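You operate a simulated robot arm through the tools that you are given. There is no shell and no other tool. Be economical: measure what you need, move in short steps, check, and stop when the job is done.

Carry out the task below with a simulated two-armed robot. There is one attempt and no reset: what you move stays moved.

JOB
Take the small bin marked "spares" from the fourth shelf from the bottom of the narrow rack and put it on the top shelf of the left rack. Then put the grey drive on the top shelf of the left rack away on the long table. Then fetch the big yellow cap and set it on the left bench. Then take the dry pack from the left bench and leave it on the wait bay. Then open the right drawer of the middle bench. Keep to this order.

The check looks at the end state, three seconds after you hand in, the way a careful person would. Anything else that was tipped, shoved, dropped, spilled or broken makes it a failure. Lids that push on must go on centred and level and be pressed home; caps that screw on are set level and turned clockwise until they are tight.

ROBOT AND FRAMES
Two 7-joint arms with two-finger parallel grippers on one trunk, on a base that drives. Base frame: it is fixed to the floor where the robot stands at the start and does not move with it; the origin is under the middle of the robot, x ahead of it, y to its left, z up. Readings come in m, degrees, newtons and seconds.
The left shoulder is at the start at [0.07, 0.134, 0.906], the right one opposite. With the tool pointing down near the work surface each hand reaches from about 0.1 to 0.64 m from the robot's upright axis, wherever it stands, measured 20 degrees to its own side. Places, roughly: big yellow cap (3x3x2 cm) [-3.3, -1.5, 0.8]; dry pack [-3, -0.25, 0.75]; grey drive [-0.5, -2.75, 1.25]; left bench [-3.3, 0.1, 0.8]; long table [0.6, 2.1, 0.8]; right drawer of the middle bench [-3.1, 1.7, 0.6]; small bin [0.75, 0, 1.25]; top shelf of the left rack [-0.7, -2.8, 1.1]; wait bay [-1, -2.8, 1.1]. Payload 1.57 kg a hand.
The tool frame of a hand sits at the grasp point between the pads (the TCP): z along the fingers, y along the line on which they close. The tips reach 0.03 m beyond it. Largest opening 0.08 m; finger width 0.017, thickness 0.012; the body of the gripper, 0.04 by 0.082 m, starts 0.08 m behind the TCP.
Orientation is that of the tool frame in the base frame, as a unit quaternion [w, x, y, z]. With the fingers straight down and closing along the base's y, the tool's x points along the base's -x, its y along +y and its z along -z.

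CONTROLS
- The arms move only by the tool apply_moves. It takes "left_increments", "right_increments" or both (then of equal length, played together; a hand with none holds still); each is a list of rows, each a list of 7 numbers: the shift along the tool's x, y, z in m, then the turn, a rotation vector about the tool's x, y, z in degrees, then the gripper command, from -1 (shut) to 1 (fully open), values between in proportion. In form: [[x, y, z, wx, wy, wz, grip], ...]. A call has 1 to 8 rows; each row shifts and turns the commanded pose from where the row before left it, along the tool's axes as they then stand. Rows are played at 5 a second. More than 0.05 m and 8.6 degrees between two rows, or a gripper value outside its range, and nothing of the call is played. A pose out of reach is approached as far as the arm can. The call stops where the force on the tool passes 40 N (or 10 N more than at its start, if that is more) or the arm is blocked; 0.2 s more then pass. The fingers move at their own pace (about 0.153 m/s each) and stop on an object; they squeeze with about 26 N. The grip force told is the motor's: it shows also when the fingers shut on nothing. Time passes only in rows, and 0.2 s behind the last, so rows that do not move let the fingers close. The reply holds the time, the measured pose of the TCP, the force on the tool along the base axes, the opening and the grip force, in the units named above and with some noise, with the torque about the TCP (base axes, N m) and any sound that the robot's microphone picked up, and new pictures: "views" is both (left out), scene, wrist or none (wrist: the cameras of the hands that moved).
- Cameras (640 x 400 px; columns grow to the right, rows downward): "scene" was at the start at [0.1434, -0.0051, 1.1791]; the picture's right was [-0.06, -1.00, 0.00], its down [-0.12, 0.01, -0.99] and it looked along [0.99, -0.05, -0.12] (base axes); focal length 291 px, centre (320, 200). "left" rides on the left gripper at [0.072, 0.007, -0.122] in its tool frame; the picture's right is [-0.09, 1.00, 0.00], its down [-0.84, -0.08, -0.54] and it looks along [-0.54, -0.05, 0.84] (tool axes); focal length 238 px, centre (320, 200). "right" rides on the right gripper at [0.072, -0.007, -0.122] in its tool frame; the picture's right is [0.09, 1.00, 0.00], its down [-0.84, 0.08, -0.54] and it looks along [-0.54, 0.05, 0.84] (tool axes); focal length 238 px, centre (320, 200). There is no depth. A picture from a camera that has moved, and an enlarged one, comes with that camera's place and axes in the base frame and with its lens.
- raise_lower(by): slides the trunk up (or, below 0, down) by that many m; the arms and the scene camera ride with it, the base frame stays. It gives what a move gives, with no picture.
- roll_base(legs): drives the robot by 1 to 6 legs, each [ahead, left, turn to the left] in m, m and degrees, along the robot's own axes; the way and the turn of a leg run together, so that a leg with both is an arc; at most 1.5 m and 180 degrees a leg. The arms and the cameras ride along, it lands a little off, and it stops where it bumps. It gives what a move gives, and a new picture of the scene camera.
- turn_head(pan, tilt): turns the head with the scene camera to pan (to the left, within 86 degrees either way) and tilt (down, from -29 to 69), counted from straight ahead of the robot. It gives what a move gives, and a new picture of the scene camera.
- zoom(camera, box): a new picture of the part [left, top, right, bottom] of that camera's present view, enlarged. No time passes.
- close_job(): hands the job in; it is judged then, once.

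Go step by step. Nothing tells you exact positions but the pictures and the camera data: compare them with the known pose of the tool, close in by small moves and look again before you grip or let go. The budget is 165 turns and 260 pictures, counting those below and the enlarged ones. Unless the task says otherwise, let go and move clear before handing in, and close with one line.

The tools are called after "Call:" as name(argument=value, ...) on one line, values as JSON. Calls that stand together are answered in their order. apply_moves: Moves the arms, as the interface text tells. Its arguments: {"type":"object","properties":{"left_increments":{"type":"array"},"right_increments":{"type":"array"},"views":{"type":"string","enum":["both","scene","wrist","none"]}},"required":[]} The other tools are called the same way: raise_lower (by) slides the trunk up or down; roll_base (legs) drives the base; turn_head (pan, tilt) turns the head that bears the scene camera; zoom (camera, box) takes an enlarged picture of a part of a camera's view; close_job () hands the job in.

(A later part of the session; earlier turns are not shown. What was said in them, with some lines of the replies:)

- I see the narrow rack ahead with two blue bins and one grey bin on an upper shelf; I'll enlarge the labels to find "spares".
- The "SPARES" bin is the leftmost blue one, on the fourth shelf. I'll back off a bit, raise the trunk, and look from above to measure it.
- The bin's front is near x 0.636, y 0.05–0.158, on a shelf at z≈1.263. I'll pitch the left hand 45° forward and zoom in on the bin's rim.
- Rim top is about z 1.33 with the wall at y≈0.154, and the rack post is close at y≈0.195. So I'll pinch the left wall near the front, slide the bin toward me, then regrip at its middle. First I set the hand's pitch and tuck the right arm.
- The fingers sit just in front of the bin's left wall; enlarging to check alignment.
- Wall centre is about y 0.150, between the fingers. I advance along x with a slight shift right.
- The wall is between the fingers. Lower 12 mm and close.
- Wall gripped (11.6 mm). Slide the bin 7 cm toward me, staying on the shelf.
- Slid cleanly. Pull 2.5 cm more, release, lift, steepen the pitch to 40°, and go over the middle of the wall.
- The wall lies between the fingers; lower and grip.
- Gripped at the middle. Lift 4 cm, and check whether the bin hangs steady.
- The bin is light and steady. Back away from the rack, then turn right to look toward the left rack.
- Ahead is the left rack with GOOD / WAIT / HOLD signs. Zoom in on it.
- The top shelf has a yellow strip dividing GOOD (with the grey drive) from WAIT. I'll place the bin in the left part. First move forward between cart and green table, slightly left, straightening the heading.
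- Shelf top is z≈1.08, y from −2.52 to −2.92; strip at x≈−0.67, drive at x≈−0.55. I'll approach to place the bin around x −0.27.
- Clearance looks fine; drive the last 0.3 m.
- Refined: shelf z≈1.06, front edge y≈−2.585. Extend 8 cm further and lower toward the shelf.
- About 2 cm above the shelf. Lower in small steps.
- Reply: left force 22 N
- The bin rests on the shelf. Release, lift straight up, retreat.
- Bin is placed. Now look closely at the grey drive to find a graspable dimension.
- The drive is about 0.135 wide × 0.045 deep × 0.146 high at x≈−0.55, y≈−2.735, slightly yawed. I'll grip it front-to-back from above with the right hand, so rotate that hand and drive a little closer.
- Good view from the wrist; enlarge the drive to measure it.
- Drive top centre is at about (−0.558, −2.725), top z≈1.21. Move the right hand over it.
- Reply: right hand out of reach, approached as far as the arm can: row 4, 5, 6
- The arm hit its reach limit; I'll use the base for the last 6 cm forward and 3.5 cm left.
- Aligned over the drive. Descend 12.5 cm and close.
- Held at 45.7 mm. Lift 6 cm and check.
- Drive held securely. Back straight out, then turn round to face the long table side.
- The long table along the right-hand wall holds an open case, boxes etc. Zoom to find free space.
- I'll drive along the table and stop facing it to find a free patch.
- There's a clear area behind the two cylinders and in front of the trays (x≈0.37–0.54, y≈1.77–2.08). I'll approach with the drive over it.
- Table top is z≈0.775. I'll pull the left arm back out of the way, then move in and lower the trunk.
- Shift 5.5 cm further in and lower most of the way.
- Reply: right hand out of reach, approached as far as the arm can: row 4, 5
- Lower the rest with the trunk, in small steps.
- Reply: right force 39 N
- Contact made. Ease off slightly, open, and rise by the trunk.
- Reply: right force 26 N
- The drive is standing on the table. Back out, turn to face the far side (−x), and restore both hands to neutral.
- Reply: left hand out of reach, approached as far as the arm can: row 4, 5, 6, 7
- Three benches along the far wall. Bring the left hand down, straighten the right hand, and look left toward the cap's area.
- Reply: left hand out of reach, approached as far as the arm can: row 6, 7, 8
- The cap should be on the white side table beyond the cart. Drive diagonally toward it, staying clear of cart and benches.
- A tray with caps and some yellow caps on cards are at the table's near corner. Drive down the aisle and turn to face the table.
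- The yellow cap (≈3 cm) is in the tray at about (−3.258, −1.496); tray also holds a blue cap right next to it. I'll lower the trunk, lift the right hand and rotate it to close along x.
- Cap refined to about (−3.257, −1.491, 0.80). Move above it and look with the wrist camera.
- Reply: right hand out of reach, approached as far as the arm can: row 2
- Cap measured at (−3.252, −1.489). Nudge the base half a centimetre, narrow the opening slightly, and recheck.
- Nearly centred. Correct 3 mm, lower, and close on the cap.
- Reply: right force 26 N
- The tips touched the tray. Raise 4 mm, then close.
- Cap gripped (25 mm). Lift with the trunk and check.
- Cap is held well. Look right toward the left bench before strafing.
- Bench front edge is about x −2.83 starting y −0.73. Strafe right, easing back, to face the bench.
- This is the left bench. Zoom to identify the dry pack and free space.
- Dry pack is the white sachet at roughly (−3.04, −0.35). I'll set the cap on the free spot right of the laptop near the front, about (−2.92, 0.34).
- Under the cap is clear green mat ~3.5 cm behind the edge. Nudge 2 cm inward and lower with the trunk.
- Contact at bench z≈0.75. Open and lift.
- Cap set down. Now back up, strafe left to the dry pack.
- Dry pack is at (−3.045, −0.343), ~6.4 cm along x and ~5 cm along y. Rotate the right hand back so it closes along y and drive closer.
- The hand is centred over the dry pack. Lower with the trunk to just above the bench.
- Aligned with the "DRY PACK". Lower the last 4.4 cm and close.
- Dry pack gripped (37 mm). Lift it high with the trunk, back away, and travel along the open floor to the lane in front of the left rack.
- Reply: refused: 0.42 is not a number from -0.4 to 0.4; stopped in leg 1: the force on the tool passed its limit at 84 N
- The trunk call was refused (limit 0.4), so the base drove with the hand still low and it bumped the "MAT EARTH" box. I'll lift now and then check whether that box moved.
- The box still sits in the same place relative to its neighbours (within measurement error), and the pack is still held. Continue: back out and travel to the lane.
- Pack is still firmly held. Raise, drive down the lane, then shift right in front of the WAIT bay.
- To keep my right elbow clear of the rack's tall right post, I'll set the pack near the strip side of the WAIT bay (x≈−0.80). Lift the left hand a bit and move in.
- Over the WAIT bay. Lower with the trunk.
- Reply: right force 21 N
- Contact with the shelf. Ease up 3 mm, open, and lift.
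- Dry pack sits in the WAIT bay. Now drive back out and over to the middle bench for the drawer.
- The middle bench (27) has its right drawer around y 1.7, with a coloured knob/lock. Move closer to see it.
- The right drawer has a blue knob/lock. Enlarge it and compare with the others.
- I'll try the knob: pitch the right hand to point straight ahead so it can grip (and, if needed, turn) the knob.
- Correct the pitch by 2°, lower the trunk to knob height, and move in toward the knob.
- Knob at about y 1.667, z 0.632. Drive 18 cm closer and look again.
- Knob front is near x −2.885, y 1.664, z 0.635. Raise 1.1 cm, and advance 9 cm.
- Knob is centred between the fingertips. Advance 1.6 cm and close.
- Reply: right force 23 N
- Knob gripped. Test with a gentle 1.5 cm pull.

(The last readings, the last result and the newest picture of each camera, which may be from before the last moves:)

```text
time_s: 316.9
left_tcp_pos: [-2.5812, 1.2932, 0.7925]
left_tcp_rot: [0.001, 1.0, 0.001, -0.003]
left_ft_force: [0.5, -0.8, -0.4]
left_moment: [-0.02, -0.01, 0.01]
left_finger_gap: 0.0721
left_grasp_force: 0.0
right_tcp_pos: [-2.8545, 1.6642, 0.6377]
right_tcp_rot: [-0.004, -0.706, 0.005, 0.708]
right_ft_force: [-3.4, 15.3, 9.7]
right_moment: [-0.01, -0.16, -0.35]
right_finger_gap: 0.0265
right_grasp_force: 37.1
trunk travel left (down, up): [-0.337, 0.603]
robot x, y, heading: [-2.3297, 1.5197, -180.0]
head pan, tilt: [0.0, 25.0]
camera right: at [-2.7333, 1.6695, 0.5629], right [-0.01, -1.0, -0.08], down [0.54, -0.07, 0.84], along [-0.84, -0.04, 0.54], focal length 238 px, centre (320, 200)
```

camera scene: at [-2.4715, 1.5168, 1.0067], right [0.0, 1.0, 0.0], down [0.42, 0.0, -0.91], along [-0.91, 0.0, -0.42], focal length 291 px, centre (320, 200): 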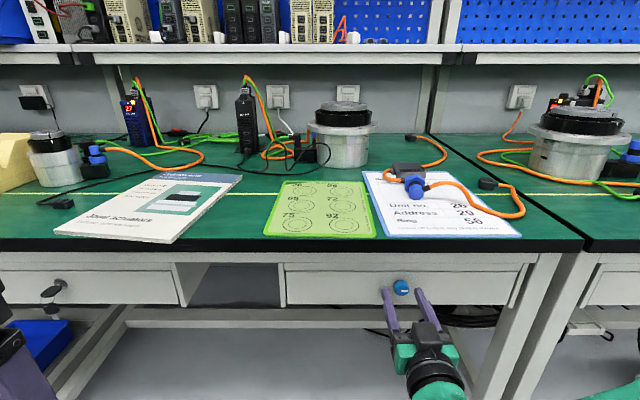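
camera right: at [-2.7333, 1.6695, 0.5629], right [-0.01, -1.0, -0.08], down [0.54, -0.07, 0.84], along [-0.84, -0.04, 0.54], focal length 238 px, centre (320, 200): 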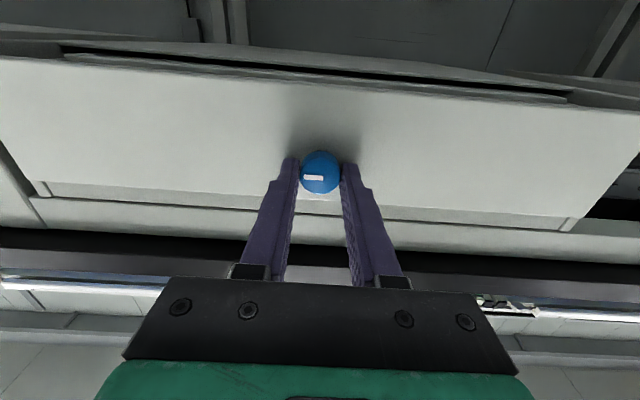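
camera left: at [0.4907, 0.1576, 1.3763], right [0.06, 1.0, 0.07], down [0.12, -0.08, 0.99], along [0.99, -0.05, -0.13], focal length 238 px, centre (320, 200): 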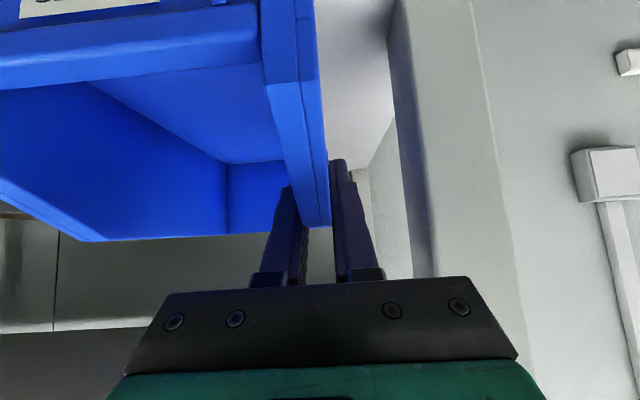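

The drawer is coming out without turning. Continue pulling with the base.

Call:
roll_base(legs=[[-0.1, 0, 0]])

Call:
roll_base(legs=[[-0.12, 0, 0]])

```text
time_s: 318.0
left_tcp_pos: [-2.4794, 1.2945, 0.7928]
left_tcp_rot: [0.002, 1.0, 0.0, -0.002]
left_ft_force: [-0.5, -0.5, -0.3]
left_moment: [0.03, 0.01, 0.02]
left_finger_gap: 0.0717
left_grasp_force: 0.0
right_tcp_pos: [-2.7547, 1.6646, 0.6363]
right_tcp_rot: [-0.002, -0.706, 0.007, 0.708]
right_ft_force: [0.0, 18.5, 10.0]
right_moment: [0.04, 0.17, -0.36]
right_finger_gap: 0.0267
right_grasp_force: 37.4
trunk travel left (down, up): [-0.337, 0.603]
robot x, y, heading: [-2.2314, 1.5199, -180.2]
head pan, tilt: [0.0, 25.0]
camera scene: at [-2.3699, 1.5192, 1.0072], right [0.0, 1.0, 0.0], down [0.42, 0.0, -0.91], along [-0.91, 0.0, -0.42], focal length 291 px, centre (320, 200)
```

scene: 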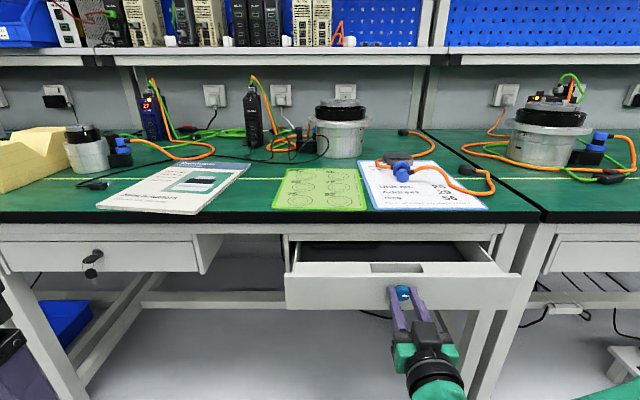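

```text
time_s: 319.3
left_tcp_pos: [-2.3613, 1.2934, 0.7917]
left_tcp_rot: [0.0, 1.0, 0.001, -0.002]
left_ft_force: [0.8, -0.3, 0.5]
left_moment: [-0.01, 0.0, 0.0]
left_finger_gap: 0.0718
left_grasp_force: 0.1
right_tcp_pos: [-2.636, 1.665, 0.6369]
right_tcp_rot: [-0.002, -0.706, 0.006, 0.708]
right_ft_force: [-1.5, 2.7, 4.7]
right_moment: [0.0, -0.06, 0.02]
right_finger_gap: 0.0268
right_grasp_force: 37.4
trunk travel left (down, up): [-0.337, 0.603]
robot x, y, heading: [-2.111, 1.5197, -180.0]
head pan, tilt: [0.0, 25.0]
camera scene: at [-2.2505, 1.5178, 1.007], right [0.0, 1.0, 0.0], down [0.42, 0.0, -0.91], along [-0.91, 0.0, -0.42], focal length 291 px, centre (320, 200)
```

scene: 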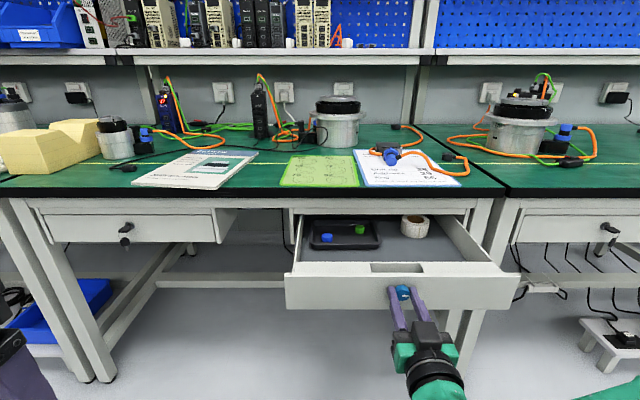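

Drawer is open ~23 cm. Pull 4 cm more, then release and back off.

Call:
roll_base(legs=[[-0.04, 0, 0]])

Call:
apply_moves(right_increments=[[0, 0, 0, 0, 0, 0, -0.3], [0, 0, 0, 0, 0, 0, 0.3], [0, 0, 0, 0, 0, 0, 0.3]], views="none")

Call:
roll_base(legs=[[-0.2, 0, 0]])

```text
time_s: 320.1
left_tcp_pos: [-2.3224, 1.2935, 0.7917]
left_tcp_rot: [0.0, 1.0, 0.001, -0.001]
left_ft_force: [-0.2, -0.3, -0.6]
left_moment: [-0.03, 0.01, -0.06]
left_finger_gap: 0.0721
left_grasp_force: 0.0
right_tcp_pos: [-2.5958, 1.6646, 0.6363]
right_tcp_rot: [-0.001, -0.706, 0.008, 0.708]
right_ft_force: [-0.1, -0.2, 0.9]
right_moment: [-0.02, 0.21, -0.06]
right_finger_gap: 0.0267
right_grasp_force: 37.4
trunk travel left (down, up): [-0.337, 0.603]
robot x, y, heading: [-2.0657, 1.5148, -180.1]
head pan, tilt: [0.0, 25.0]
camera scene: at [-2.2112, 1.5176, 1.0069], right [0.0, 1.0, 0.0], down [0.42, 0.0, -0.91], along [-0.91, 0.0, -0.42], focal length 291 px, centre (320, 200)
```

scene: 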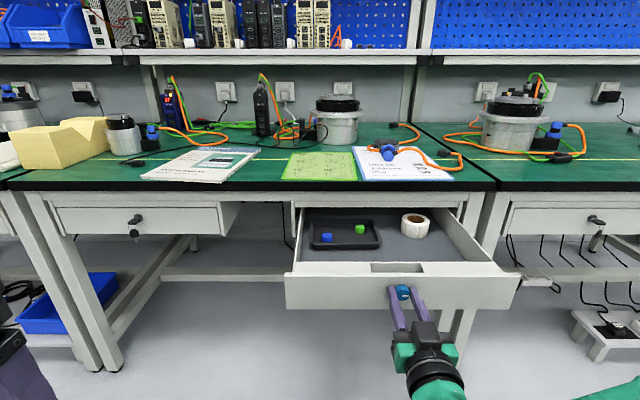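

```text
time_s: 320.9
left_tcp_pos: [-2.3227, 1.2928, 0.7905]
left_tcp_rot: [-0.001, 1.0, 0.001, -0.001]
left_ft_force: [0.0, -0.2, -0.8]
left_moment: [0.04, -0.03, -0.02]
left_finger_gap: 0.0717
left_grasp_force: 0.0
right_tcp_pos: [-2.5972, 1.6639, 0.6369]
right_tcp_rot: [-0.002, -0.706, 0.006, 0.708]
right_ft_force: [0.7, 0.0, -0.6]
right_moment: [0.0, -0.01, 0.02]
right_finger_gap: 0.052
right_grasp_force: 0.4
trunk travel left (down, up): [-0.337, 0.603]
robot x, y, heading: [-2.0673, 1.5184, -179.8]
head pan, tilt: [0.0, 25.0]
```

```text
time_s: 322.6
left_tcp_pos: [-2.1178, 1.2946, 0.7906]
left_tcp_rot: [0.0, 1.0, 0.0, -0.002]
left_ft_force: [-0.5, -0.1, 0.0]
left_moment: [-0.01, -0.02, 0.0]
left_finger_gap: 0.0719
left_grasp_force: 0.1
right_tcp_pos: [-2.391, 1.6655, 0.6368]
right_tcp_rot: [0.0, -0.706, 0.007, 0.708]
right_ft_force: [0.5, 0.3, -0.3]
right_moment: [-0.05, 0.04, 0.01]
right_finger_gap: 0.0518
right_grasp_force: 0.0
trunk travel left (down, up): [-0.337, 0.603]
robot x, y, heading: [-1.8642, 1.5176, -180.0]
head pan, tilt: [0.0, 25.0]
camera scene: at [-2.0066, 1.5179, 1.007], right [0.0, 1.0, 0.0], down [0.42, 0.0, -0.91], along [-0.91, 0.0, -0.42], focal length 291 px, centre (320, 200)
```

scene: 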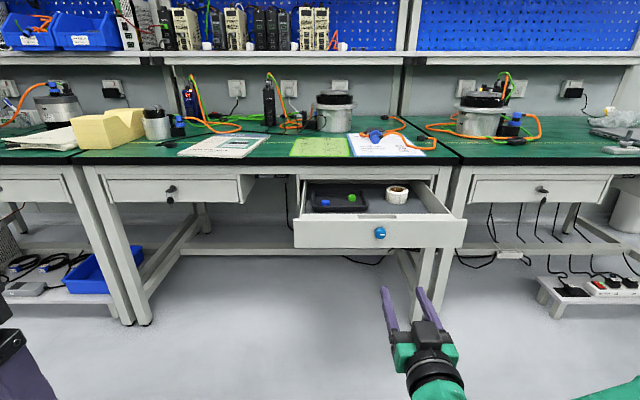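

The drawer stands open, both hands are empty and clear, and all five steps were done in order, so I'm handing in.

Call:
close_job()

```text
The job is handed in.
```

All five steps are done in order and the job is handed in. My hand hit the fixed-looking "MAT EARTH" box on the left bench at up to 84 N while carrying the dry pack. I could not see that it moved, within about 5 mm.
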